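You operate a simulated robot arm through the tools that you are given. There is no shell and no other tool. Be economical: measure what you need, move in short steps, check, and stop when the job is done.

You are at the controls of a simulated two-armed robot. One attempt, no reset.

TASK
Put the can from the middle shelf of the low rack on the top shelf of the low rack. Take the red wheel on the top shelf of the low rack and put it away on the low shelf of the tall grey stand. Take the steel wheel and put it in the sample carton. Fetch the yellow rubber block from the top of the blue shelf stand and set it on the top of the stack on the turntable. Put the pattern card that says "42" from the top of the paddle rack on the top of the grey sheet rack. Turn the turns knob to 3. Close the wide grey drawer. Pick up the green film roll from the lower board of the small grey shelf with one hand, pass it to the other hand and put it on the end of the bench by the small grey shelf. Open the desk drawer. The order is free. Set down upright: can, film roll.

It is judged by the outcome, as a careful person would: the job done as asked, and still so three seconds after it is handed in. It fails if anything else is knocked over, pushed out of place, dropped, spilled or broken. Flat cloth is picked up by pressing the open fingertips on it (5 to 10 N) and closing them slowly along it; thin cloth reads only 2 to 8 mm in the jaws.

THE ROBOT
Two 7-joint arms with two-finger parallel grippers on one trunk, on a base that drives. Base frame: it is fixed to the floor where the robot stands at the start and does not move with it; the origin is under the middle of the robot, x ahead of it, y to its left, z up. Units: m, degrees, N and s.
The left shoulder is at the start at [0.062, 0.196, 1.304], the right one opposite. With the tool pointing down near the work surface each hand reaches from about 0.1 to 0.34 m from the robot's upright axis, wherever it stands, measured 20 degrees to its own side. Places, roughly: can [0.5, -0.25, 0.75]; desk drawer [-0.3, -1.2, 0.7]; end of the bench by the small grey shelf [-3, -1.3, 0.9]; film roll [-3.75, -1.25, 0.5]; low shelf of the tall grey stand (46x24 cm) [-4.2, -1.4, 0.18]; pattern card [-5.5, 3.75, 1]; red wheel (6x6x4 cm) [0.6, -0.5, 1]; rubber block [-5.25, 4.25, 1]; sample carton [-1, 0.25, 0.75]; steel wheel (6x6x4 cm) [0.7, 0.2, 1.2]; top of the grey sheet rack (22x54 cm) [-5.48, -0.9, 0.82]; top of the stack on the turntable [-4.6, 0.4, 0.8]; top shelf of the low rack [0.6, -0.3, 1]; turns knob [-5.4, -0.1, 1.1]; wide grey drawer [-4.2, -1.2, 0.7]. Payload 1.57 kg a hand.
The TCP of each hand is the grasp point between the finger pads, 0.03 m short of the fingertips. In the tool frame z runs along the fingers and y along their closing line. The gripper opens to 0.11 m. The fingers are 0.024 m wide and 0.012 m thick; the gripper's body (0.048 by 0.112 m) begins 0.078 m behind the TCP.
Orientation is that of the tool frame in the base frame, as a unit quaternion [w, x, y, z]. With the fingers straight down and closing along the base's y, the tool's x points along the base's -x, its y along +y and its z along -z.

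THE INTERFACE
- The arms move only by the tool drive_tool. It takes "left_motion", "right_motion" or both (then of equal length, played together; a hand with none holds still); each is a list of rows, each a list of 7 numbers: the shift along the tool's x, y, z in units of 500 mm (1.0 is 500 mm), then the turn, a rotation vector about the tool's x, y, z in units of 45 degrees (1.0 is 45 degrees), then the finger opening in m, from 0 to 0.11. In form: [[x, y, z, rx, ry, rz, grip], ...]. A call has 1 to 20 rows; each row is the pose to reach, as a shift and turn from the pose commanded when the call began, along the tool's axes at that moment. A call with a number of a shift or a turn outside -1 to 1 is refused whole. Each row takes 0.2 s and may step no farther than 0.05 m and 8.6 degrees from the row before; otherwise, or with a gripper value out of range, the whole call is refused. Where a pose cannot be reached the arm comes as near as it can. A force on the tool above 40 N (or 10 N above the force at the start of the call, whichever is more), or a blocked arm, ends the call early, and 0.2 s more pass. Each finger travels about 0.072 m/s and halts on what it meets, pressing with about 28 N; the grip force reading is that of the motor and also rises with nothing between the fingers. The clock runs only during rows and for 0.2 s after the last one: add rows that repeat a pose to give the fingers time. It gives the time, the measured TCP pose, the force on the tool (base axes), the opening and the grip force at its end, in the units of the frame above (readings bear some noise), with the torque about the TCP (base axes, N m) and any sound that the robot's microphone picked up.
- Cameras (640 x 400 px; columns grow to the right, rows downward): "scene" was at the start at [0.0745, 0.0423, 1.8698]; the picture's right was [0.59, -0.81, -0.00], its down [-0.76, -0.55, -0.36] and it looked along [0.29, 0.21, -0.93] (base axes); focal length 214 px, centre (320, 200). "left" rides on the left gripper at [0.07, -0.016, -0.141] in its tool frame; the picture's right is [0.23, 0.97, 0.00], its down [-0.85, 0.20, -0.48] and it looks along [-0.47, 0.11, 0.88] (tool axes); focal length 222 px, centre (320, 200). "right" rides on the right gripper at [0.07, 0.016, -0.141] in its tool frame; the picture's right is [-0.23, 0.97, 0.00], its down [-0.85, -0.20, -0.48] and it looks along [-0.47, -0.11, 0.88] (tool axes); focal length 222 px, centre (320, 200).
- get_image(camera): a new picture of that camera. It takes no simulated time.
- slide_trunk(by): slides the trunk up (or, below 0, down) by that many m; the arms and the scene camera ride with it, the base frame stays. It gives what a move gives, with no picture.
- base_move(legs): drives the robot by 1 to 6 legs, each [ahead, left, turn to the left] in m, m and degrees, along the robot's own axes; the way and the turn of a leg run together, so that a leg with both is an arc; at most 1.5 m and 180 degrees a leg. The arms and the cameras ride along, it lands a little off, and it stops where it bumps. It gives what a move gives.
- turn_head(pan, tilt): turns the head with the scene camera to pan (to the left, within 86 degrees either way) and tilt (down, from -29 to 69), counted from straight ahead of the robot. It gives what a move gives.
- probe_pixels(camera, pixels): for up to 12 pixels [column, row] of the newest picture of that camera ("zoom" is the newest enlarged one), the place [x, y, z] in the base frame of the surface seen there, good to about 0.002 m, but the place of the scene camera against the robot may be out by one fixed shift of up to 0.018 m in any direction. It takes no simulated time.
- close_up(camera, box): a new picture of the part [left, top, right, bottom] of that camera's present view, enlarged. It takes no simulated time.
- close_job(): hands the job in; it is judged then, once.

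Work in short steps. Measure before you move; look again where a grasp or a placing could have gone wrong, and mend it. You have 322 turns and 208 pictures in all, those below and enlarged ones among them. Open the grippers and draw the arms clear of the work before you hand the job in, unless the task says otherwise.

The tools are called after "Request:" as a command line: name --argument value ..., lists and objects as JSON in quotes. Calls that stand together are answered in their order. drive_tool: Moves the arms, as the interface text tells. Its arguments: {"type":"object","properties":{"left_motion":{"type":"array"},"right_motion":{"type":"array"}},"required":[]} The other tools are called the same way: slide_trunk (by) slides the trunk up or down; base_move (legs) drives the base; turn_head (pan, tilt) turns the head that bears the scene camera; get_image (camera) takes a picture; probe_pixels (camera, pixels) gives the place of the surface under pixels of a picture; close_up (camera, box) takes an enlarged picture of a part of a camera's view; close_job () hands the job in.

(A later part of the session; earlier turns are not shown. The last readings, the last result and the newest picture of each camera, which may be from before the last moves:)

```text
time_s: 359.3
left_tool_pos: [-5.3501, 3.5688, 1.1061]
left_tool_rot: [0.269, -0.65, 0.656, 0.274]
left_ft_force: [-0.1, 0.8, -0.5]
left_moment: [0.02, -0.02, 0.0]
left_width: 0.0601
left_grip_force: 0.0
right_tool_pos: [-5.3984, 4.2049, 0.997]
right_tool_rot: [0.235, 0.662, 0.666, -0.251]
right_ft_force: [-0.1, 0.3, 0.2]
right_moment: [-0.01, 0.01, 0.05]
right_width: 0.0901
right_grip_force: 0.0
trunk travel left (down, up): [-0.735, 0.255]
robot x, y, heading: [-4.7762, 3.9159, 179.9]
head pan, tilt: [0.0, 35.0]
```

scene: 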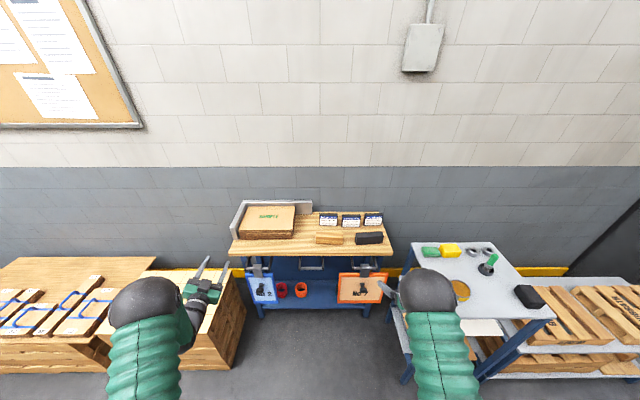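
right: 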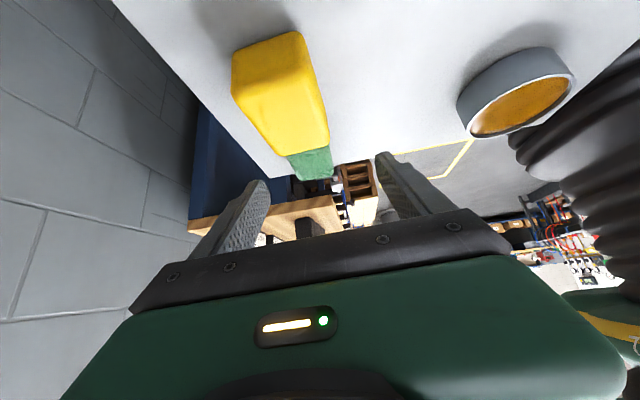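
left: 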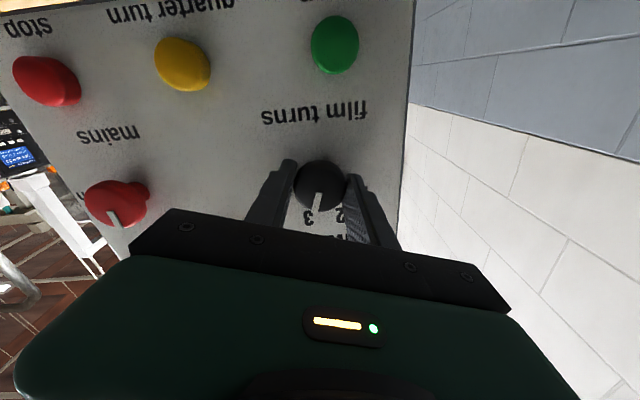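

Aligned at x -5.398. I lower 0.077 more and close on the block.

Request:
slide_trunk --by -0.077

Request:
drive_tool --right_motion '[[0, 0, 0, 0, 0, 0, 0.075], [0, 0, 0, 0, 0, 0, 0.06], [0, 0, 0, 0, 0, 0, 0.045], [0, 0, 0, 0, 0, 0, 0.04], [0, 0, 0, 0, 0, 0, 0.04]]'

Request:
get_image --camera "right"

```text
time_s: 360.4
left_tool_pos: [-5.3507, 3.5692, 1.0293]
left_tool_rot: [0.269, -0.65, 0.656, 0.274]
left_ft_force: [0.0, -0.4, 0.1]
left_moment: [-0.01, 0.02, 0.01]
left_width: 0.06
left_grip_force: 0.1
right_tool_pos: [-5.3969, 4.2056, 0.9208]
right_tool_rot: [0.234, 0.663, 0.665, -0.252]
right_ft_force: [0.0, 0.6, -0.5]
right_moment: [-0.02, 0.02, -0.01]
right_width: 0.0902
right_grip_force: 0.1
trunk travel left (down, up): [-0.658, 0.332]
robot x, y, heading: [-4.7733, 3.9182, 179.9]
head pan, tilt: [0.0, 35.0]
```

```text
time_s: 361.6
left_tool_pos: [-5.3493, 3.5697, 1.0294]
left_tool_rot: [0.269, -0.65, 0.656, 0.273]
left_ft_force: [0.1, -0.6, 0.1]
left_moment: [0.0, 0.0, 0.01]
left_width: 0.0598
left_grip_force: 0.0
right_tool_pos: [-5.3971, 4.2057, 0.9203]
right_tool_rot: [0.235, 0.662, 0.666, -0.251]
right_ft_force: [2.6, -0.8, 0.0]
right_moment: [-0.14, -0.19, 0.11]
right_width: 0.0606
right_grip_force: 28.2
trunk travel left (down, up): [-0.658, 0.332]
robot x, y, heading: [-4.7766, 3.9154, 179.5]
head pan, tilt: [0.0, 35.0]
```

```text
72 pictures are left
```

right: 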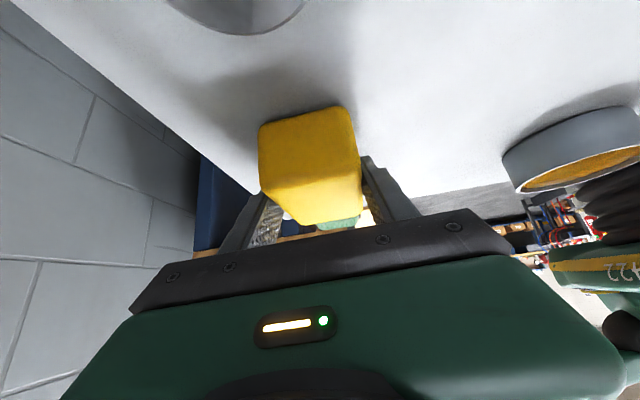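

The block is gripped. I lift it, back off, and shift to y≈3.66 in front of the cards.

Request:
slide_trunk --by 0.14

Request:
base_move --legs '[[-0.15, 0, 0], [0, 0.255, 0]]'

Request:
get_image --camera "right"

```text
time_s: 363.3
left_tool_pos: [-5.3511, 3.5703, 1.1699]
left_tool_rot: [0.269, -0.65, 0.656, 0.273]
left_ft_force: [0.5, -0.5, 0.1]
left_moment: [0.02, -0.01, 0.01]
left_width: 0.0602
left_grip_force: 0.1
right_tool_pos: [-5.3976, 4.2065, 1.0592]
right_tool_rot: [0.235, 0.662, 0.666, -0.25]
right_ft_force: [-0.3, 1.1, -2.2]
right_moment: [0.02, 0.03, 0.01]
right_width: 0.0599
right_grip_force: 27.8
trunk travel left (down, up): [-0.798, 0.192]
robot x, y, heading: [-4.7754, 3.9129, 179.6]
head pan, tilt: [0.0, 35.0]
```

```text
time_s: 366.1
left_tool_pos: [-5.2014, 3.3249, 1.1725]
left_tool_rot: [0.267, -0.65, 0.658, 0.271]
left_ft_force: [-0.2, 0.6, 0.2]
left_moment: [-0.09, 0.0, -0.01]
left_width: 0.06
left_grip_force: 0.1
right_tool_pos: [-5.2464, 3.9601, 1.0574]
right_tool_rot: [0.238, 0.663, 0.663, -0.254]
right_ft_force: [-0.4, 0.1, -3.9]
right_moment: [-0.04, -0.03, -0.05]
right_width: 0.0598
right_grip_force: 27.9
trunk travel left (down, up): [-0.798, 0.192]
robot x, y, heading: [-4.6269, 3.6618, 179.4]
head pan, tilt: [0.0, 35.0]
```

```text
71 pictures are left
```

right: 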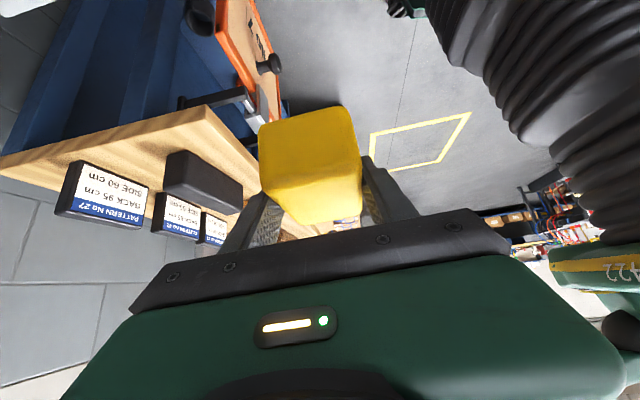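

The block is secure. I bring the left hand forward and inward toward the midline.

Request:
drive_tool --left_motion '[[0, 0.09, 0, 0, 0, 0, 0.06], [0, 0.18, 0, 0, 0, 0, 0.06], [-0.065, 0.18, 0.065, 0, 0, 0, 0.06], [-0.131, 0.18, 0.13, 0, 0, 0, 0.06], [-0.197, 0.18, 0.195, 0, 0, 0, 0.06], [-0.262, 0.18, 0.26, 0, 0, 0, 0.06], [-0.328, 0.18, 0.326, 0, 0, 0, 0.06], [-0.394, 0.18, 0.391, 0, 0, 0, 0.06], [-0.459, 0.18, 0.456, 0, 0, 0, 0.06], [-0.525, 0.18, 0.521, 0, 0, 0, 0.06]]'

```text
time_s: 368.3
left_tool_pos: [-5.2867, 3.69, 1.173]
left_tool_rot: [0.268, -0.649, 0.657, 0.274]
left_ft_force: [0.4, -0.1, -0.3]
left_moment: [0.01, 0.01, 0.01]
left_width: 0.0601
left_grip_force: 0.0
left hand out of reach, approached as far as the arm can: row 1, 2, 3, 4, 5
right_tool_pos: [-5.245, 3.9535, 1.0618]
right_tool_rot: [0.234, 0.662, 0.665, -0.253]
right_ft_force: [0.8, 0.1, -2.7]
right_moment: [0.04, -0.01, -0.01]
right_width: 0.0598
right_grip_force: 28.0
trunk travel left (down, up): [-0.798, 0.192]
robot x, y, heading: [-4.6266, 3.6608, 179.5]
head pan, tilt: [0.0, 35.0]
```

Left hand reaches well. Before driving ahead I check how far the hanging paddles stick out.

Request:
turn_head --pan 0 --tilt 50

Request:
get_image --camera "scene"

```text
time_s: 369.1
left_tool_pos: [-5.2875, 3.69, 1.1738]
left_tool_rot: [0.268, -0.65, 0.657, 0.274]
left_ft_force: [-1.2, -0.6, -0.7]
left_moment: [0.01, -0.02, 0.0]
left_width: 0.0597
left_grip_force: 0.0
right_tool_pos: [-5.2447, 3.9548, 1.0597]
right_tool_rot: [0.235, 0.662, 0.665, -0.252]
right_ft_force: [-0.4, -0.2, -2.5]
right_moment: [0.05, -0.02, -0.01]
right_width: 0.0597
right_grip_force: 28.4
trunk travel left (down, up): [-0.798, 0.192]
robot x, y, heading: [-4.6265, 3.6615, 179.9]
head pan, tilt: [0.0, 50.0]
```

```text
70 pictures are left
```

scene: 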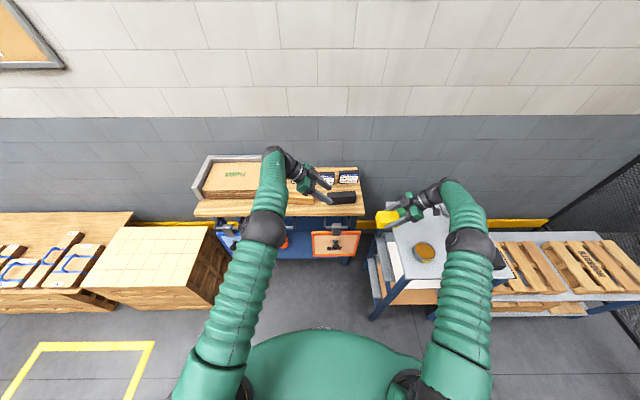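

Request:
probe_pixels --camera "scene" --pixels '[[335, 243], [335, 252], [318, 228], [335, 232], [340, 212], [300, 217], [228, 235], [380, 305], [345, 258], [330, 330]]'

Request:
get_image --camera "left"

```text
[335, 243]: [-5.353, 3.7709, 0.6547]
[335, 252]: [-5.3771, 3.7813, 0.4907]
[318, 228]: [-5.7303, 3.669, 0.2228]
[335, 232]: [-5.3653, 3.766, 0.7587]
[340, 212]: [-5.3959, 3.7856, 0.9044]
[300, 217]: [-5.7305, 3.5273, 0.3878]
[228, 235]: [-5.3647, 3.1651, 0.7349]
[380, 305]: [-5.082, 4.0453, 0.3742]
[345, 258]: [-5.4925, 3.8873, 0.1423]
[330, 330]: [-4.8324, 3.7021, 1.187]
```

```text
69 pictures are left
```

left: 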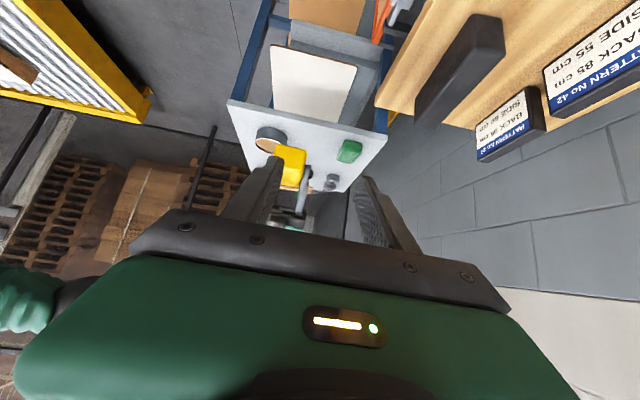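

Paddles are 13 cm clear. I drive 0.28 m ahead and measure the card with the left camera.

Request:
base_move --legs '[[0.28, 0, 0]]'

Request:
get_image --camera "left"

```text
time_s: 371.0
left_tool_pos: [-5.5649, 3.694, 1.174]
left_tool_rot: [0.267, -0.648, 0.658, 0.274]
left_ft_force: [0.3, -0.3, 0.2]
left_moment: [0.01, -0.04, 0.02]
left_width: 0.06
left_grip_force: 0.1
right_tool_pos: [-5.5226, 3.9592, 1.0624]
right_tool_rot: [0.233, 0.663, 0.665, -0.253]
right_ft_force: [0.6, 0.0, -1.9]
right_moment: [0.01, 0.02, 0.04]
right_width: 0.0597
right_grip_force: 28.0
trunk travel left (down, up): [-0.798, 0.192]
robot x, y, heading: [-4.9044, 3.6638, 179.5]
head pan, tilt: [0.0, 50.0]
```

```text
68 pictures are left
```

left: 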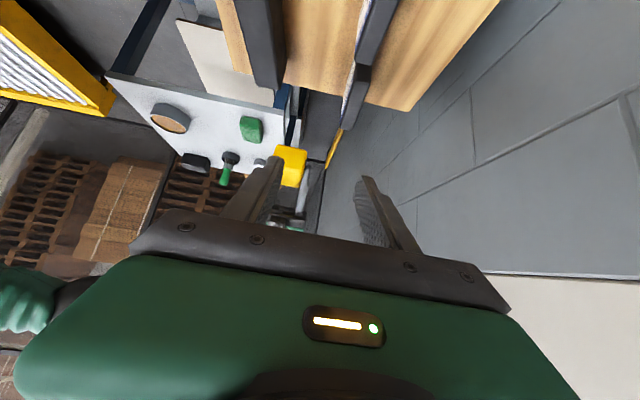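

I zoom and probe the edge-on cards near (370,60).

Request:
close_up --camera "left" --box '[300, 0, 440, 140]'

Request:
probe_pixels --camera "left" --pixels '[[385, 5], [373, 30], [366, 50], [380, 25], [362, 75], [352, 110], [366, 35], [395, 60], [390, 10], [377, 10]]'

```text
2.86 times, centred on (370, 70) of left
```

zoom: 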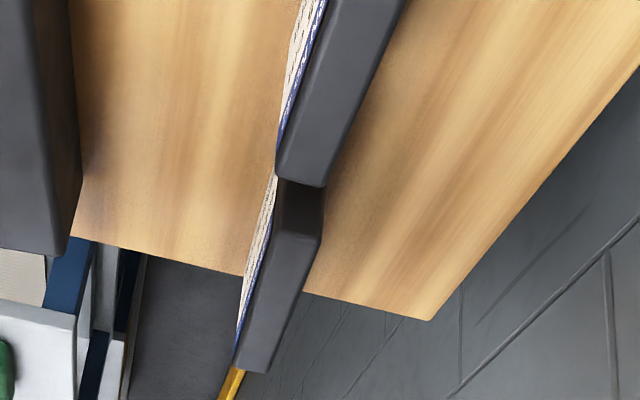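

```text
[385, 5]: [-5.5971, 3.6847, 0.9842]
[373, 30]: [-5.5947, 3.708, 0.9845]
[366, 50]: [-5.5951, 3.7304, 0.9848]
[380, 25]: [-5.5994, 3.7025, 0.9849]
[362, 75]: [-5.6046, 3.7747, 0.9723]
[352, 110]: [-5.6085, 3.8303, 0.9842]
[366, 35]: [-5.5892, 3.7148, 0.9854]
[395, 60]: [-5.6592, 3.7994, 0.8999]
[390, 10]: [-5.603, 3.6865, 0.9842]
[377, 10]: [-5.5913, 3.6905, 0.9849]
```

Card 42: x -5.589…-5.604, top z 0.985, right end y≈3.755. I move the left hand over it and lower most of the way.

Request:
drive_tool --left_motion '[[0, 0.064, 0, 0, 0, 0, 0.05], [0.055, 0.06, 0.06, 0, 0, 0, 0.05], [0.11, 0.058, 0.12, 0, 0, 0, 0.05], [0.165, 0.058, 0.18, 0, 0, 0, 0.05], [0.2, 0.058, 0.214, 0, 0, 0, 0.05], [0.2, 0.058, 0.214, 0, 0, 0, 0.05]]'

Request:
get_image --camera "left"

```text
time_s: 372.4
left_tool_pos: [-5.5814, 3.7014, 1.0284]
left_tool_rot: [0.266, -0.649, 0.658, 0.274]
left_ft_force: [0.0, -0.1, 0.1]
left_moment: [0.0, 0.0, 0.0]
left_width: 0.0498
left_grip_force: 0.0
left hand out of reach, approached as far as the arm can: row 1, 2, 3, 4, 5, 6
right_tool_pos: [-5.523, 3.956, 1.0632]
right_tool_rot: [0.234, 0.663, 0.664, -0.253]
right_ft_force: [0.2, 0.5, -3.1]
right_moment: [0.02, -0.02, 0.04]
right_width: 0.06
right_grip_force: 28.0
trunk travel left (down, up): [-0.798, 0.192]
robot x, y, heading: [-4.9034, 3.6665, 179.7]
head pan, tilt: [0.0, 50.0]
```

```text
66 pictures are left
```

left: 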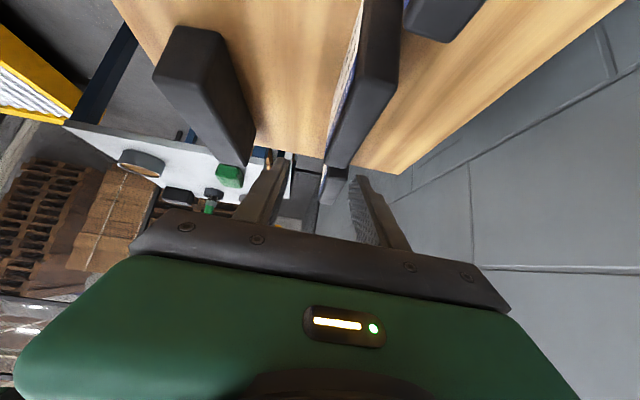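

I'm 1.6 cm short in x with the arm at its limit; I drive the base 2.5 cm ahead.

Request:
base_move --legs '[[0.025, 0, 0]]'

Request:
drive_tool --left_motion '[[0, 0, 0, 0, 0, 0, 0.055], [0, 0, 0, 0, 0, 0, 0.06]]'

Request:
close_up --camera "left" --box '[220, 0, 440, 250]'

```text
time_s: 373.2
left_tool_pos: [-5.6026, 3.7024, 1.0337]
left_tool_rot: [0.265, -0.647, 0.659, 0.276]
left_ft_force: [0.0, 0.5, 0.6]
left_moment: [-0.01, 0.03, 0.04]
left_width: 0.0501
left_grip_force: 0.1
right_tool_pos: [-5.5416, 3.9579, 1.0664]
right_tool_rot: [0.232, 0.662, 0.665, -0.256]
right_ft_force: [0.5, -0.5, -2.1]
right_moment: [0.06, 0.02, -0.05]
right_width: 0.0597
right_grip_force: 27.3
trunk travel left (down, up): [-0.798, 0.192]
robot x, y, heading: [-4.9329, 3.6644, 179.6]
head pan, tilt: [0.0, 50.0]
```

```text
time_s: 373.8
left_tool_pos: [-5.6073, 3.7027, 1.0323]
left_tool_rot: [0.266, -0.647, 0.659, 0.275]
left_ft_force: [-0.2, -1.1, -0.3]
left_moment: [-0.06, -0.01, 0.01]
left_width: 0.0603
left_grip_force: 0.0
right_tool_pos: [-5.5464, 3.9578, 1.0647]
right_tool_rot: [0.233, 0.662, 0.665, -0.254]
right_ft_force: [-0.5, -0.2, -2.3]
right_moment: [-0.01, 0.01, -0.02]
right_width: 0.0596
right_grip_force: 28.1
trunk travel left (down, up): [-0.798, 0.192]
robot x, y, heading: [-4.9316, 3.6645, 179.3]
head pan, tilt: [0.0, 50.0]
```

```text
1.60 times, centred on (330, 125) of left
```

zoom: 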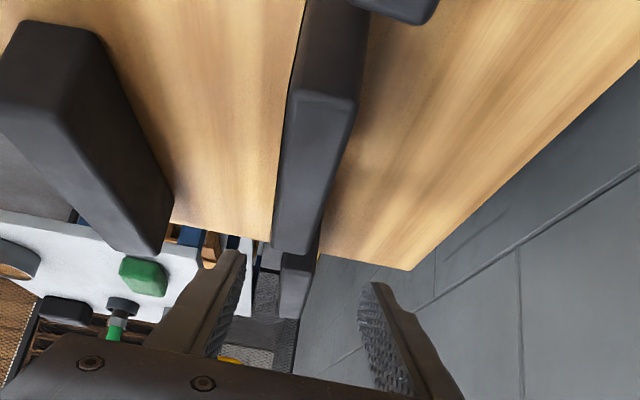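

I shift 5 mm back and lower to grip height.

Request:
drive_tool --left_motion '[[0, -0.012, 0, 0, 0, 0, 0.06], [0.042, -0.014, 0.042, 0, 0, 0, 0.06], [0.082, -0.016, 0.083, 0, 0, 0, 0.06], [0.082, -0.016, 0.083, 0, 0, 0, 0.06]]'

Request:
get_image --camera "left"

```text
time_s: 374.8
left_tool_pos: [-5.5978, 3.704, 0.9729]
left_tool_rot: [0.268, -0.648, 0.658, 0.276]
left_ft_force: [0.4, 0.0, 0.5]
left_moment: [-0.02, 0.02, -0.01]
left_width: 0.0601
left_grip_force: 0.0
left hand out of reach, approached as far as the arm can: row 3, 4
right_tool_pos: [-5.5457, 3.9581, 1.065]
right_tool_rot: [0.233, 0.662, 0.666, -0.253]
right_ft_force: [-0.3, 0.1, -2.7]
right_moment: [0.0, 0.02, 0.01]
right_width: 0.0602
right_grip_force: 27.9
trunk travel left (down, up): [-0.798, 0.192]
robot x, y, heading: [-4.9302, 3.6634, 179.6]
head pan, tilt: [0.0, 50.0]
```

```text
64 pictures are left
```

left: 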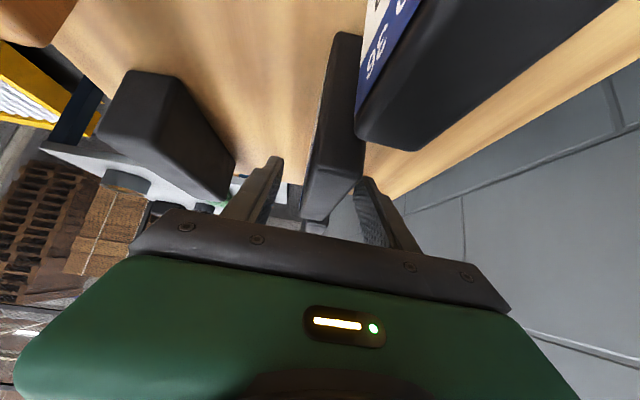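

The card's top is between the fingers. I close gently and lift by the trunk.

Request:
drive_tool --left_motion '[[0, 0, 0, 0, 0, 0, 0.045], [0, 0, 0, 0, 0, 0, 0.03], [0, 0, 0, 0, 0, 0, 0.015], [0, 0, 0, 0, 0, 0, 0.008], [0, 0, 0, 0, 0, 0, 0.008]]'

Request:
slide_trunk --by 0.12

Request:
get_image --camera "left"

```text
time_s: 376.0
left_tool_pos: [-5.5978, 3.7041, 0.9724]
left_tool_rot: [0.267, -0.647, 0.659, 0.275]
left_ft_force: [0.7, 0.0, 0.8]
left_moment: [0.04, -0.03, 0.04]
left_width: 0.0238
left_grip_force: 28.5
right_tool_pos: [-5.5465, 3.9586, 1.0637]
right_tool_rot: [0.233, 0.662, 0.665, -0.255]
right_ft_force: [-0.1, -1.4, -3.7]
right_moment: [-0.02, 0.0, -0.03]
right_width: 0.0597
right_grip_force: 27.8
trunk travel left (down, up): [-0.798, 0.192]
robot x, y, heading: [-4.9294, 3.6644, 179.8]
head pan, tilt: [0.0, 50.0]
```

```text
time_s: 377.5
left_tool_pos: [-5.599, 3.7047, 1.0927]
left_tool_rot: [0.268, -0.647, 0.659, 0.274]
left_ft_force: [-0.1, -0.4, -1.0]
left_moment: [0.05, 0.02, 0.03]
left_width: 0.0237
left_grip_force: 28.1
right_tool_pos: [-5.5468, 3.9573, 1.1841]
right_tool_rot: [0.234, 0.662, 0.665, -0.254]
right_ft_force: [-0.1, -0.2, -3.0]
right_moment: [0.03, -0.01, 0.02]
right_width: 0.0595
right_grip_force: 27.5
trunk travel left (down, up): [-0.918, 0.072]
robot x, y, heading: [-4.927, 3.6629, 179.5]
head pan, tilt: [0.0, 50.0]
```

```text
63 pictures are left
```

left: 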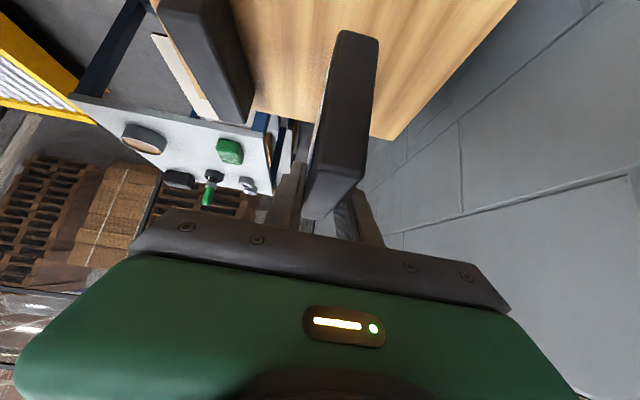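

The card is held. I back away, turn to face -y and drive south toward the turntable.

Request:
base_move --legs '[[-0.3, 0, 0], [0, 0, 90.5], [1.4, 0, 0]]'

Request:
turn_head --pan 0 --tilt 35

Request:
get_image --camera "scene"

```text
time_s: 390.0
left_tool_pos: [-4.6745, 1.5969, 1.0931]
left_tool_rot: [0.007, 0.924, -0.005, -0.383]
left_ft_force: [-0.4, 0.8, -0.2]
left_moment: [-0.02, -0.01, 0.02]
left_width: 0.0234
left_grip_force: 27.5
right_tool_pos: [-4.9294, 1.6461, 1.1859]
right_tool_rot: [0.345, -0.004, 0.938, -0.015]
right_ft_force: [0.5, -0.1, -2.2]
right_moment: [0.02, 0.0, 0.0]
right_width: 0.0597
right_grip_force: 27.7
trunk travel left (down, up): [-0.918, 0.072]
robot x, y, heading: [-4.6376, 2.2598, -90.0]
head pan, tilt: [0.0, 50.0]
```

```text
time_s: 390.7
left_tool_pos: [-4.6745, 1.5948, 1.0943]
left_tool_rot: [0.007, 0.924, -0.005, -0.382]
left_ft_force: [-0.4, 0.2, -1.9]
left_moment: [0.01, 0.01, 0.01]
left_width: 0.0237
left_grip_force: 28.2
right_tool_pos: [-4.9291, 1.6465, 1.1862]
right_tool_rot: [0.345, -0.006, 0.939, -0.014]
right_ft_force: [0.2, 0.3, -3.2]
right_moment: [0.02, 0.01, 0.0]
right_width: 0.0597
right_grip_force: 27.8
trunk travel left (down, up): [-0.918, 0.072]
robot x, y, heading: [-4.6389, 2.2636, -89.9]
head pan, tilt: [0.0, 35.0]
```

```text
62 pictures are left
```

scene: 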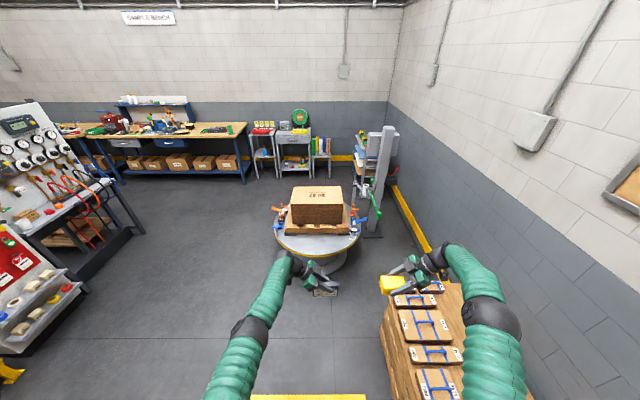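

The stack is ahead at (318,195). I probe the box top and the turntable's near edge.

Request:
probe_pixels --camera "scene" --pixels '[[318, 195], [295, 190], [341, 190], [295, 204], [341, 204], [315, 246], [280, 240], [355, 240], [317, 222], [353, 225], [285, 225], [375, 210]]'

Request:
close_up --camera "scene" --box '[260, 150, 400, 280]'

```text
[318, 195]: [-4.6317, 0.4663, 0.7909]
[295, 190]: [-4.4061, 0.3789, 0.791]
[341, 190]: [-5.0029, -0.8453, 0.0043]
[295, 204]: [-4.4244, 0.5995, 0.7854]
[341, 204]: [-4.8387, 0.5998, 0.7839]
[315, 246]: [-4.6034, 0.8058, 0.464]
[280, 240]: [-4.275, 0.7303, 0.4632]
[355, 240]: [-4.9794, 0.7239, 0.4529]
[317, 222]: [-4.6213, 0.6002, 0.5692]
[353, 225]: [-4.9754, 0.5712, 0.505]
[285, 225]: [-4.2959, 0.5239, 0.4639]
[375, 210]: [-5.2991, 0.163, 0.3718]
```

```text
3.08 times, centred on (330, 215) of scene
```

zoom: 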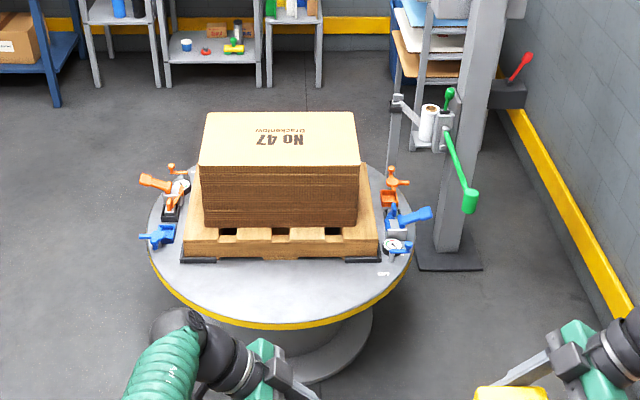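

Box top z 0.79, x -4.43…-4.84, y up to 0.60. I raise the left hand (with the card) 0.25 m, then drive so the right hand comes above the box.

Request:
drive_tool --left_motion '[[-0.07, 0, -0.07, 0, 0, 0, 0.008], [-0.14, 0, -0.14, 0, 0, 0, 0.008], [-0.21, 0, -0.21, 0, 0, 0, 0.008], [-0.28, 0, -0.28, 0, 0, 0, 0.008], [-0.35, 0, -0.35, 0, 0, 0, 0.008]]'

Request:
base_move --legs '[[0.9, 0.29, 0], [0.17, 0, 0]]'

Request:
get_image --camera "scene"

```text
time_s: 391.9
left_tool_pos: [-4.6749, 1.5875, 1.3458]
left_tool_rot: [0.007, 0.924, -0.006, -0.383]
left_ft_force: [0.3, -0.1, -1.4]
left_moment: [0.0, 0.0, -0.01]
left_width: 0.0237
left_grip_force: 28.2
left hand out of reach, approached as far as the arm can: row 1, 2, 3, 4, 5
right_tool_pos: [-4.9297, 1.6493, 1.1865]
right_tool_rot: [0.344, -0.005, 0.939, -0.016]
right_ft_force: [0.1, 0.1, -2.6]
right_moment: [-0.02, -0.02, -0.01]
right_width: 0.0597
right_grip_force: 27.6
trunk travel left (down, up): [-0.918, 0.072]
robot x, y, heading: [-4.6381, 2.2613, -90.1]
head pan, tilt: [0.0, 35.0]
```

```text
time_s: 397.9
left_tool_pos: [-4.3931, 0.5252, 1.3476]
left_tool_rot: [0.007, 0.924, -0.011, -0.383]
left_ft_force: [0.4, 0.8, -1.8]
left_moment: [0.0, 0.03, 0.03]
left_width: 0.0238
left_grip_force: 28.2
right_tool_pos: [-4.6447, 0.5856, 1.1876]
right_tool_rot: [0.344, -0.004, 0.939, -0.017]
right_ft_force: [-0.3, -0.3, -3.4]
right_moment: [0.0, 0.0, -0.03]
right_width: 0.0601
right_grip_force: 28.3
trunk travel left (down, up): [-0.918, 0.072]
robot x, y, heading: [-4.3494, 1.197, -90.1]
head pan, tilt: [0.0, 35.0]
```

```text
60 pictures are left
```

scene: 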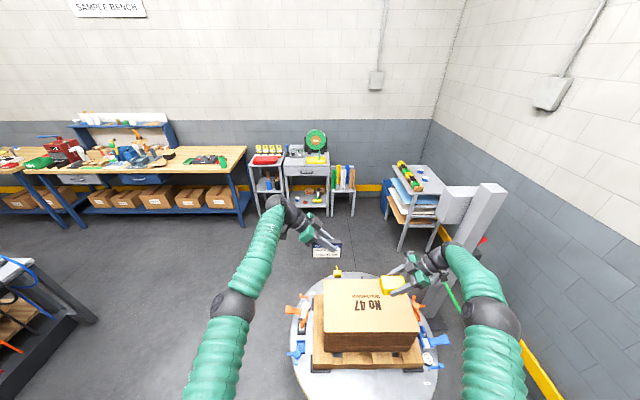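

Right hand is over the box's near part. I go 6 cm further, then lower the trunk 0.3 m and look.

Request:
base_move --legs '[[0.06, 0, 0]]'

Request:
slide_trunk --by -0.3

Request:
get_image --camera "right"

Request:
probe_pixels --camera "right" --pixels '[[200, 60], [400, 60], [300, 40], [450, 120], [150, 150], [310, 130]]'

```text
time_s: 398.9
left_tool_pos: [-4.3862, 0.4716, 1.3498]
left_tool_rot: [0.008, 0.923, -0.004, -0.384]
left_ft_force: [0.2, 2.3, -0.9]
left_moment: [-0.09, -0.07, 0.05]
left_width: 0.0238
left_grip_force: 27.9
right_tool_pos: [-4.6449, 0.535, 1.1944]
right_tool_rot: [0.344, -0.005, 0.939, -0.021]
right_ft_force: [-1.2, 0.2, -2.2]
right_moment: [-0.03, 0.05, -0.01]
right_width: 0.0597
right_grip_force: 27.9
trunk travel left (down, up): [-0.918, 0.072]
robot x, y, heading: [-4.3514, 1.1356, -90.3]
head pan, tilt: [0.0, 35.0]
```

```text
time_s: 401.9
left_tool_pos: [-4.3789, 0.4589, 1.0418]
left_tool_rot: [0.002, 0.923, 0.009, -0.385]
left_ft_force: [-0.2, 0.0, -1.8]
left_moment: [0.01, 0.04, -0.03]
left_width: 0.0236
left_grip_force: 28.2
right_tool_pos: [-4.6438, 0.527, 0.8906]
right_tool_rot: [0.344, -0.004, 0.939, -0.018]
right_ft_force: [0.0, 1.0, -3.7]
right_moment: [-0.01, 0.05, 0.02]
right_width: 0.06
right_grip_force: 28.3
trunk travel left (down, up): [-0.618, 0.372]
robot x, y, heading: [-4.3519, 1.1374, -90.5]
head pan, tilt: [0.0, 35.0]
```

```text
59 pictures are left
```

right: 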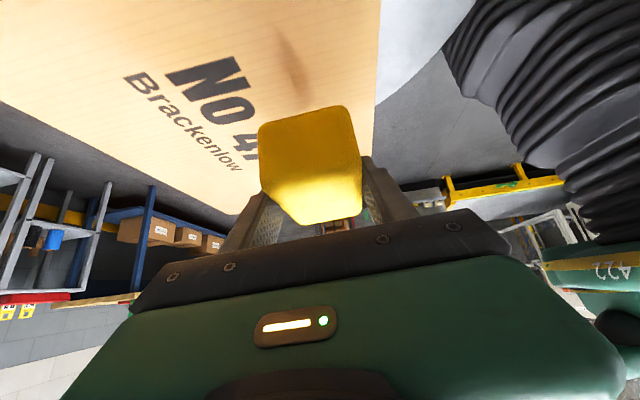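

```text
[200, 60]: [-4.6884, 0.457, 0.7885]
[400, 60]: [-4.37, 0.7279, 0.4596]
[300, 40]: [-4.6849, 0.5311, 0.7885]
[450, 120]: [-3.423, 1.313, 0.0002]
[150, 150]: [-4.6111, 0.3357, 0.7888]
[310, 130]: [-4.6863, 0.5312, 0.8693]
```

Box top z 0.7885; the block's bottom is about 0.851. I lower 0.058 by trunk, then to contact with the arm.

Request:
slide_trunk --by -0.057

Request:
drive_tool --right_motion '[[0.003, 0, 0.003, 0, 0, 0, 0.04], [0.006, 0, 0.006, 0, 0, 0, 0.04], [0.009, 0, 0.009, 0, 0, 0, 0.04]]'

```text
time_s: 402.9
left_tool_pos: [-4.3798, 0.4581, 0.9857]
left_tool_rot: [0.003, 0.923, 0.009, -0.385]
left_ft_force: [0.7, -0.6, -1.4]
left_moment: [-0.01, 0.02, -0.02]
left_width: 0.0236
left_grip_force: 28.0
right_tool_pos: [-4.6448, 0.5267, 0.8325]
right_tool_rot: [0.344, -0.004, 0.939, -0.018]
right_ft_force: [-0.5, -0.7, -2.1]
right_moment: [-0.02, 0.01, 0.02]
right_width: 0.0598
right_grip_force: 27.6
trunk travel left (down, up): [-0.561, 0.429]
robot x, y, heading: [-4.3541, 1.139, -90.6]
head pan, tilt: [0.0, 35.0]
```

```text
time_s: 403.7
left_tool_pos: [-4.38, 0.4609, 0.9871]
left_tool_rot: [0.004, 0.923, 0.007, -0.386]
left_ft_force: [-0.6, 0.3, -0.7]
left_moment: [-0.02, 0.02, 0.04]
left_width: 0.0237
left_grip_force: 27.7
right_tool_pos: [-4.6446, 0.5269, 0.8301]
right_tool_rot: [0.344, -0.004, 0.939, -0.02]
right_ft_force: [-2.8, -3.8, 15.1]
right_moment: [0.4, -0.3, 0.19]
right_width: 0.0596
right_grip_force: 28.2
trunk travel left (down, up): [-0.561, 0.429]
robot x, y, heading: [-4.3495, 1.1361, -90.3]
head pan, tilt: [0.0, 35.0]
```

Contact. I open the right fingers and raise the trunk straight up.

Request:
drive_tool --right_motion '[[-0.002, 0, -0.002, 0, 0, 0, 0.055], [-0.002, 0, -0.002, 0, 0, 0, 0.065], [-0.002, 0, -0.002, 0, 0, 0, 0.08], [-0.002, 0, -0.002, 0, 0, 0, 0.09]]'

Request:
slide_trunk --by 0.25

Request:
get_image --camera "right"

```text
time_s: 404.7
left_tool_pos: [-4.3796, 0.4595, 0.9843]
left_tool_rot: [0.002, 0.923, 0.008, -0.385]
left_ft_force: [-0.4, 0.4, -1.1]
left_moment: [-0.03, 0.02, -0.02]
left_width: 0.0237
left_grip_force: 28.6
right_tool_pos: [-4.6441, 0.5266, 0.8276]
right_tool_rot: [0.343, -0.004, 0.939, -0.018]
right_ft_force: [-1.0, 0.3, 0.2]
right_moment: [0.0, 0.01, 0.03]
right_width: 0.0899
right_grip_force: 0.1
trunk travel left (down, up): [-0.561, 0.429]
robot x, y, heading: [-4.3526, 1.1361, -90.3]
head pan, tilt: [0.0, 35.0]
```

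```text
time_s: 407.3
left_tool_pos: [-4.3789, 0.4572, 1.235]
left_tool_rot: [0.003, 0.923, 0.011, -0.385]
left_ft_force: [0.2, -0.6, -1.2]
left_moment: [0.0, 0.02, 0.02]
left_width: 0.0238
left_grip_force: 27.8
right_tool_pos: [-4.6448, 0.5265, 1.0774]
right_tool_rot: [0.344, -0.004, 0.939, -0.018]
right_ft_force: [0.1, -0.3, -0.4]
right_moment: [-0.01, 0.0, -0.01]
right_width: 0.0902
right_grip_force: 0.1
trunk travel left (down, up): [-0.811, 0.179]
robot x, y, heading: [-4.3529, 1.1391, -90.4]
head pan, tilt: [0.0, 35.0]
```

```text
58 pictures are left
```

right: 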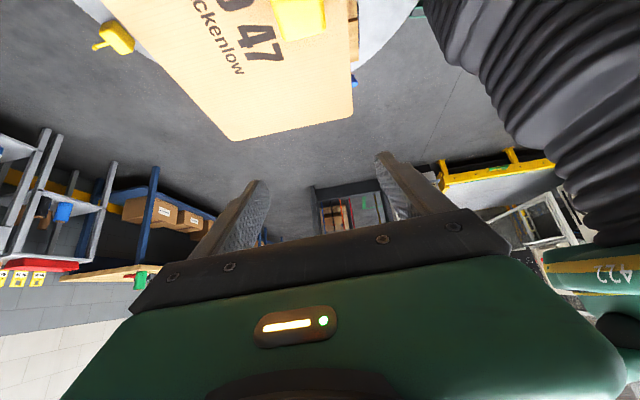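

The yellow block rests on the stack. Next I carry the card around the turntable to the grey sheet rack.

Request:
base_move --legs '[[-0.3, 0, 0.3], [0, 0.75, 0], [1.2, 0, 0], [0.5, 0, 0], [0, 0, -90]]'

Request:
turn_head --pan 20 --tilt 30

Request:
get_image --camera "scene"

```text
time_s: 425.0
left_tool_pos: [-4.2782, -0.2461, 1.235]
left_tool_rot: [-0.268, 0.666, -0.639, -0.276]
left_ft_force: [-0.8, 0.3, -1.6]
left_moment: [0.02, -0.01, 0.01]
left_width: 0.0238
left_grip_force: 27.9
right_tool_pos: [-4.2156, 0.0208, 1.0771]
right_tool_rot: [0.233, 0.655, 0.673, -0.254]
right_ft_force: [-0.5, -0.4, 1.1]
right_moment: [0.01, 0.0, 0.02]
right_width: 0.09
right_grip_force: 0.0
trunk travel left (down, up): [-0.811, 0.179]
robot x, y, heading: [-3.5994, -0.26, -179.2]
head pan, tilt: [0.0, 35.0]
```

```text
time_s: 425.8
left_tool_pos: [-4.2803, -0.2516, 1.2328]
left_tool_rot: [-0.27, 0.675, -0.629, -0.275]
left_ft_force: [0.6, -0.1, -1.4]
left_moment: [0.02, 0.04, -0.01]
left_width: 0.0233
left_grip_force: 27.5
right_tool_pos: [-4.2128, 0.0206, 1.0802]
right_tool_rot: [0.233, 0.654, 0.674, -0.254]
right_ft_force: [-0.7, -0.5, -0.1]
right_moment: [-0.02, 0.0, 0.04]
right_width: 0.0897
right_grip_force: 0.1
trunk travel left (down, up): [-0.811, 0.179]
robot x, y, heading: [-3.6001, -0.2564, -178.9]
head pan, tilt: [20.0, 30.0]
```

```text
57 pictures are left
```

scene: 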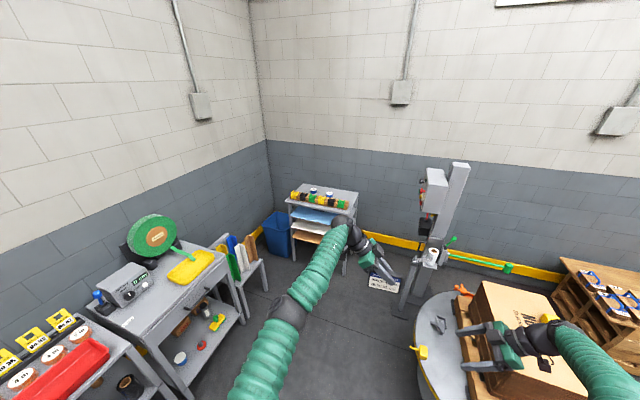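

I drive toward the sheet rack, stopping short, and look at its top.

Request:
base_move --legs '[[1.0, 0.45, -1]]'

Request:
turn_head --pan 5 --tilt 42

Request:
get_image --camera "scene"

```text
time_s: 431.4
left_tool_pos: [-5.2757, -0.697, 1.234]
left_tool_rot: [-0.272, 0.67, -0.634, -0.274]
left_ft_force: [0.2, 0.3, -1.5]
left_moment: [0.02, 0.02, 0.0]
left_width: 0.0237
left_grip_force: 28.6
right_tool_pos: [-5.2054, -0.4253, 1.0794]
right_tool_rot: [0.231, 0.658, 0.669, -0.257]
right_ft_force: [0.7, 0.2, 0.0]
right_moment: [0.01, 0.0, 0.01]
right_width: 0.09
right_grip_force: 0.1
trunk travel left (down, up): [-0.811, 0.179]
robot x, y, heading: [-4.5981, -0.7154, -179.8]
head pan, tilt: [20.0, 30.0]
```

```text
time_s: 432.2
left_tool_pos: [-5.2805, -0.7042, 1.2309]
left_tool_rot: [-0.275, 0.678, -0.625, -0.272]
left_ft_force: [-0.2, -0.5, -1.2]
left_moment: [-0.01, -0.02, 0.0]
left_width: 0.0237
left_grip_force: 27.9
right_tool_pos: [-5.204, -0.4253, 1.0816]
right_tool_rot: [0.23, 0.658, 0.67, -0.256]
right_ft_force: [-0.1, 1.1, 0.2]
right_moment: [-0.01, -0.03, 0.01]
right_width: 0.0899
right_grip_force: 0.0
trunk travel left (down, up): [-0.811, 0.179]
robot x, y, heading: [-4.5925, -0.7145, -180.0]
head pan, tilt: [5.0, 42.0]
```

```text
56 pictures are left
```

scene: 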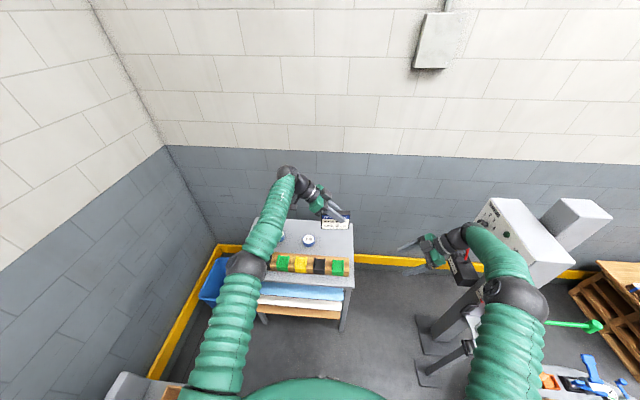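

I zoom on the rack top and probe free space near its right side.

Request:
close_up --camera "scene" --box '[245, 195, 375, 290]'

Request:
probe_pixels --camera "scene" --pixels '[[308, 240], [325, 245], [340, 235], [345, 250], [335, 262], [350, 225], [318, 262], [330, 252], [346, 268], [300, 228]]'

```text
4.21 times, centred on (310, 242) of scene
```

zoom: 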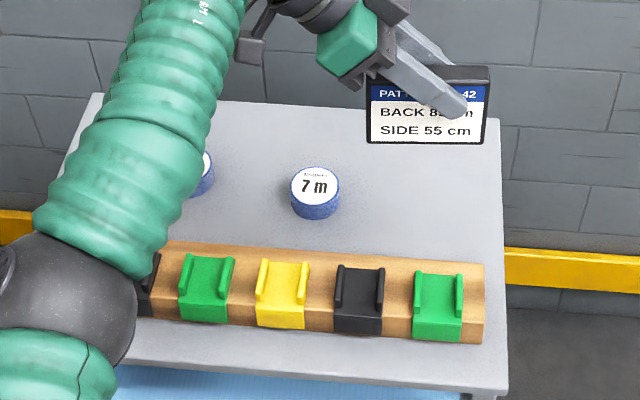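

```text
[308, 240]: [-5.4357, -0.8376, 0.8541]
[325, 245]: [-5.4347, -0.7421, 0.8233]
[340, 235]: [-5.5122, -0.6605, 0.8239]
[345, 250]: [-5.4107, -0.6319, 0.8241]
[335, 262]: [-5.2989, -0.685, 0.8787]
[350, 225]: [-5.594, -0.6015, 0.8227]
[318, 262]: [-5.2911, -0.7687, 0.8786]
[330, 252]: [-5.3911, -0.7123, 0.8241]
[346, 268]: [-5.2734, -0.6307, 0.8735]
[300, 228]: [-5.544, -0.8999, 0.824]
```

Rack top z 0.824; the right-hand part around [-5.47,-0.70] is free (tape at y -0.84, rail in front). I drive 0.19 m ahead and lower the left hand 0.24 m with the arm.

Request:
base_move --legs '[[0.19, 0, 0]]'

Request:
drive_tool --left_motion '[[0.068, 0, 0.068, 0, 0, 0, 0.008], [0.136, 0, 0.136, 0, 0, 0, 0.008], [0.204, 0, 0.204, 0, 0, 0, 0.008], [0.272, 0, 0.272, 0, 0, 0, 0.008], [0.34, 0, 0.34, 0, 0, 0, 0.008], [0.34, 0, 0.34, 0, 0, 0, 0.008]]'

Request:
get_image --camera "scene"

Request:
get_image --camera "left"

```text
time_s: 433.8
left_tool_pos: [-5.4667, -0.7031, 1.2334]
left_tool_rot: [-0.273, 0.676, -0.628, -0.273]
left_ft_force: [0.3, 0.4, -1.4]
left_moment: [-0.02, 0.04, 0.03]
left_width: 0.0237
left_grip_force: 28.0
right_tool_pos: [-5.3911, -0.4249, 1.083]
right_tool_rot: [0.229, 0.658, 0.669, -0.258]
right_ft_force: [0.7, 0.5, 0.4]
right_moment: [0.01, -0.02, 0.02]
right_width: 0.0899
right_grip_force: 0.0
trunk travel left (down, up): [-0.811, 0.179]
robot x, y, heading: [-4.7876, -0.7135, 179.9]
head pan, tilt: [5.0, 42.0]
```

```text
time_s: 435.2
left_tool_pos: [-5.4618, -0.6985, 0.991]
left_tool_rot: [-0.273, 0.677, -0.627, -0.273]
left_ft_force: [0.6, 0.6, -1.1]
left_moment: [-0.04, -0.02, 0.02]
left_width: 0.0236
left_grip_force: 28.3
left hand out of reach, approached as far as the arm can: row 1, 2, 3, 4
right_tool_pos: [-5.393, -0.424, 1.0831]
right_tool_rot: [0.228, 0.659, 0.669, -0.257]
right_ft_force: [0.3, 0.1, -0.2]
right_moment: [0.0, 0.01, 0.01]
right_width: 0.0901
right_grip_force: 0.1
trunk travel left (down, up): [-0.811, 0.179]
robot x, y, heading: [-4.7854, -0.7136, 180.0]
head pan, tilt: [5.0, 42.0]
```

```text
54 pictures are left
```

scene: 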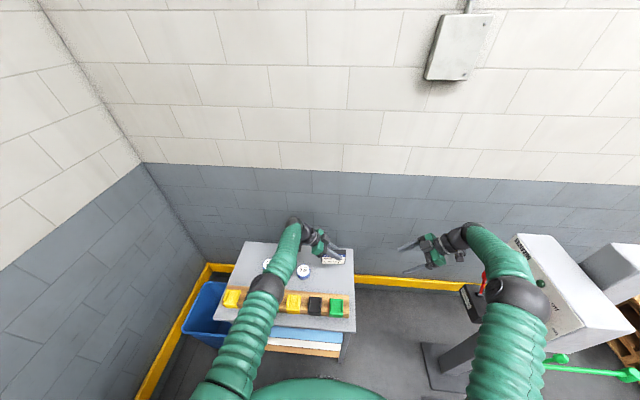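

```text
53 pictures are left
```

left: 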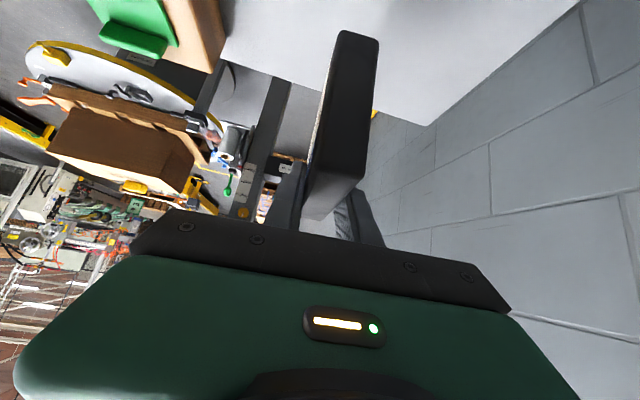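

I probe the rack surface with the left camera for its exact height and margins.

Request:
probe_pixels --camera "left" --pixels '[[300, 60], [430, 60], [270, 30], [400, 100], [350, 60], [345, 185], [420, 20], [235, 20]]'

```text
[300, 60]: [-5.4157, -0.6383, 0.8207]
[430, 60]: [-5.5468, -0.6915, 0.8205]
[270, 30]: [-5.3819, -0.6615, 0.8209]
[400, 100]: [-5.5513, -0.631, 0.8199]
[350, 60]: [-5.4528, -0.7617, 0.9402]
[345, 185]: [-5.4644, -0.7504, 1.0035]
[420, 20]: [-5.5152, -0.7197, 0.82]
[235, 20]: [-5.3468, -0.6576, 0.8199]
```

Rack surface z 0.8205; the card's bottom is about 0.918. I lower the trunk 0.092, then to contact with the arm.

Request:
slide_trunk --by -0.092

Request:
drive_tool --left_motion '[[0.003, 0, 0.003, 0, 0, 0, 0.008], [0.006, 0, 0.006, 0, 0, 0, 0.008], [0.009, 0, 0.009, 0, 0, 0, 0.008]]'

```text
time_s: 436.4
left_tool_pos: [-5.4612, -0.6999, 0.9]
left_tool_rot: [-0.274, 0.676, -0.626, -0.274]
left_ft_force: [-0.1, -0.2, -1.4]
left_moment: [0.03, 0.01, -0.04]
left_width: 0.0238
left_grip_force: 27.7
right_tool_pos: [-5.393, -0.4247, 0.991]
right_tool_rot: [0.229, 0.659, 0.669, -0.258]
right_ft_force: [0.0, -0.2, 0.5]
right_moment: [0.02, -0.03, -0.01]
right_width: 0.0898
right_grip_force: 0.2
trunk travel left (down, up): [-0.719, 0.271]
robot x, y, heading: [-4.7851, -0.7158, 179.9]
head pan, tilt: [5.0, 42.0]
```

```text
time_s: 437.2
left_tool_pos: [-5.4598, -0.6989, 0.8938]
left_tool_rot: [-0.274, 0.676, -0.627, -0.273]
left_ft_force: [0.3, 0.5, -0.2]
left_moment: [-0.04, -0.02, -0.01]
left_width: 0.024
left_grip_force: 27.9
right_tool_pos: [-5.3923, -0.4249, 0.9907]
right_tool_rot: [0.229, 0.659, 0.669, -0.258]
right_ft_force: [-0.4, -0.6, 0.4]
right_moment: [-0.01, 0.02, 0.0]
right_width: 0.0903
right_grip_force: 0.0
trunk travel left (down, up): [-0.719, 0.271]
robot x, y, heading: [-4.789, -0.7158, 180.4]
head pan, tilt: [5.0, 42.0]
```

Near contact; I lower 1–3 mm more until force is felt.

Request:
drive_tool --left_motion '[[0.0015, 0, 0.0015, 0, 0, 0, 0.008], [0.003, 0, 0.003, 0, 0, 0, 0.008], [0.0045, 0, 0.0045, 0, 0, 0, 0.008]]'

Request:
close_up --camera "scene" --box '[270, 220, 370, 290]'

```text
time_s: 438.0
left_tool_pos: [-5.4584, -0.6976, 0.8918]
left_tool_rot: [-0.274, 0.675, -0.627, -0.275]
left_ft_force: [-4.4, -0.8, 12.0]
left_moment: [-0.93, 0.39, -0.28]
left_width: 0.0236
left_grip_force: 27.7
right_tool_pos: [-5.3921, -0.4263, 0.9911]
right_tool_rot: [0.228, 0.659, 0.669, -0.258]
right_ft_force: [0.0, 0.1, 0.0]
right_moment: [0.02, -0.01, 0.0]
right_width: 0.09
right_grip_force: 0.0
trunk travel left (down, up): [-0.719, 0.271]
robot x, y, heading: [-4.7863, -0.7137, 179.9]
head pan, tilt: [5.0, 42.0]
```

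```text
5.71 times, centred on (320, 255) of scene
```

zoom: 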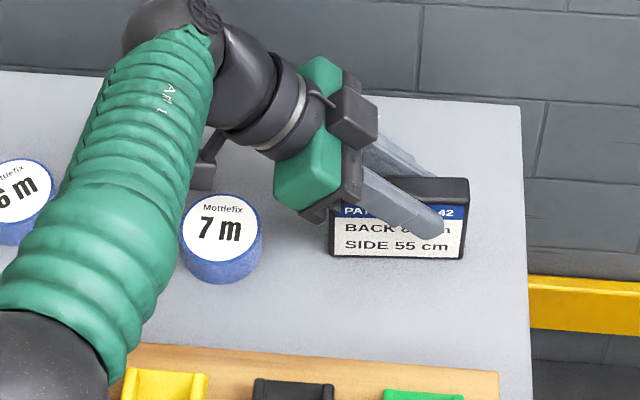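

Contact felt. I open slowly and then raise the trunk straight up.

Request:
drive_tool --left_motion '[[-0.001, 0, -0.001, 0, 0, 0, 0.018], [-0.001, 0, -0.001, 0, 0, 0, 0.024], [-0.001, 0, -0.001, 0, 0, 0, 0.028], [-0.001, 0, -0.001, 0, 0, 0, 0.034], [-0.001, 0, -0.001, 0, 0, 0, 0.045], [-0.001, 0, -0.001, 0, 0, 0, 0.05]]'

Request:
slide_trunk --by 0.2

Request:
close_up --camera "scene" --box '[240, 200, 400, 330]'

```text
time_s: 439.4
left_tool_pos: [-5.4591, -0.6981, 0.8921]
left_tool_rot: [-0.275, 0.676, -0.627, -0.272]
left_ft_force: [0.2, 0.2, -0.1]
left_moment: [0.0, 0.02, 0.0]
left_width: 0.0501
left_grip_force: 0.1
right_tool_pos: [-5.3932, -0.4255, 0.9914]
right_tool_rot: [0.229, 0.659, 0.669, -0.258]
right_ft_force: [0.6, -0.4, 0.0]
right_moment: [0.0, 0.03, 0.03]
right_width: 0.0899
right_grip_force: 0.1
trunk travel left (down, up): [-0.719, 0.271]
robot x, y, heading: [-4.7868, -0.7169, 180.0]
head pan, tilt: [5.0, 42.0]
```

```text
time_s: 441.6
left_tool_pos: [-5.4598, -0.698, 1.0922]
left_tool_rot: [-0.274, 0.676, -0.627, -0.273]
left_ft_force: [-0.5, -0.5, -0.7]
left_moment: [0.0, -0.01, -0.02]
left_width: 0.0501
left_grip_force: 0.0
right_tool_pos: [-5.3928, -0.4243, 1.1902]
right_tool_rot: [0.229, 0.658, 0.669, -0.257]
right_ft_force: [-0.3, 0.1, 1.2]
right_moment: [0.01, 0.0, 0.0]
right_width: 0.0901
right_grip_force: 0.0
trunk travel left (down, up): [-0.919, 0.071]
robot x, y, heading: [-4.7893, -0.7136, 180.1]
head pan, tilt: [5.0, 42.0]
```

```text
3.08 times, centred on (320, 265) of scene
```

zoom: 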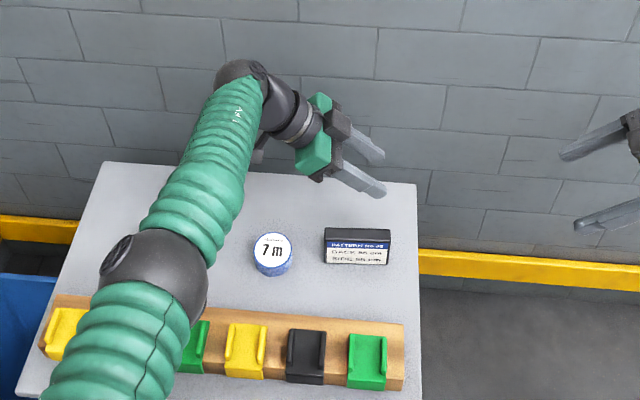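

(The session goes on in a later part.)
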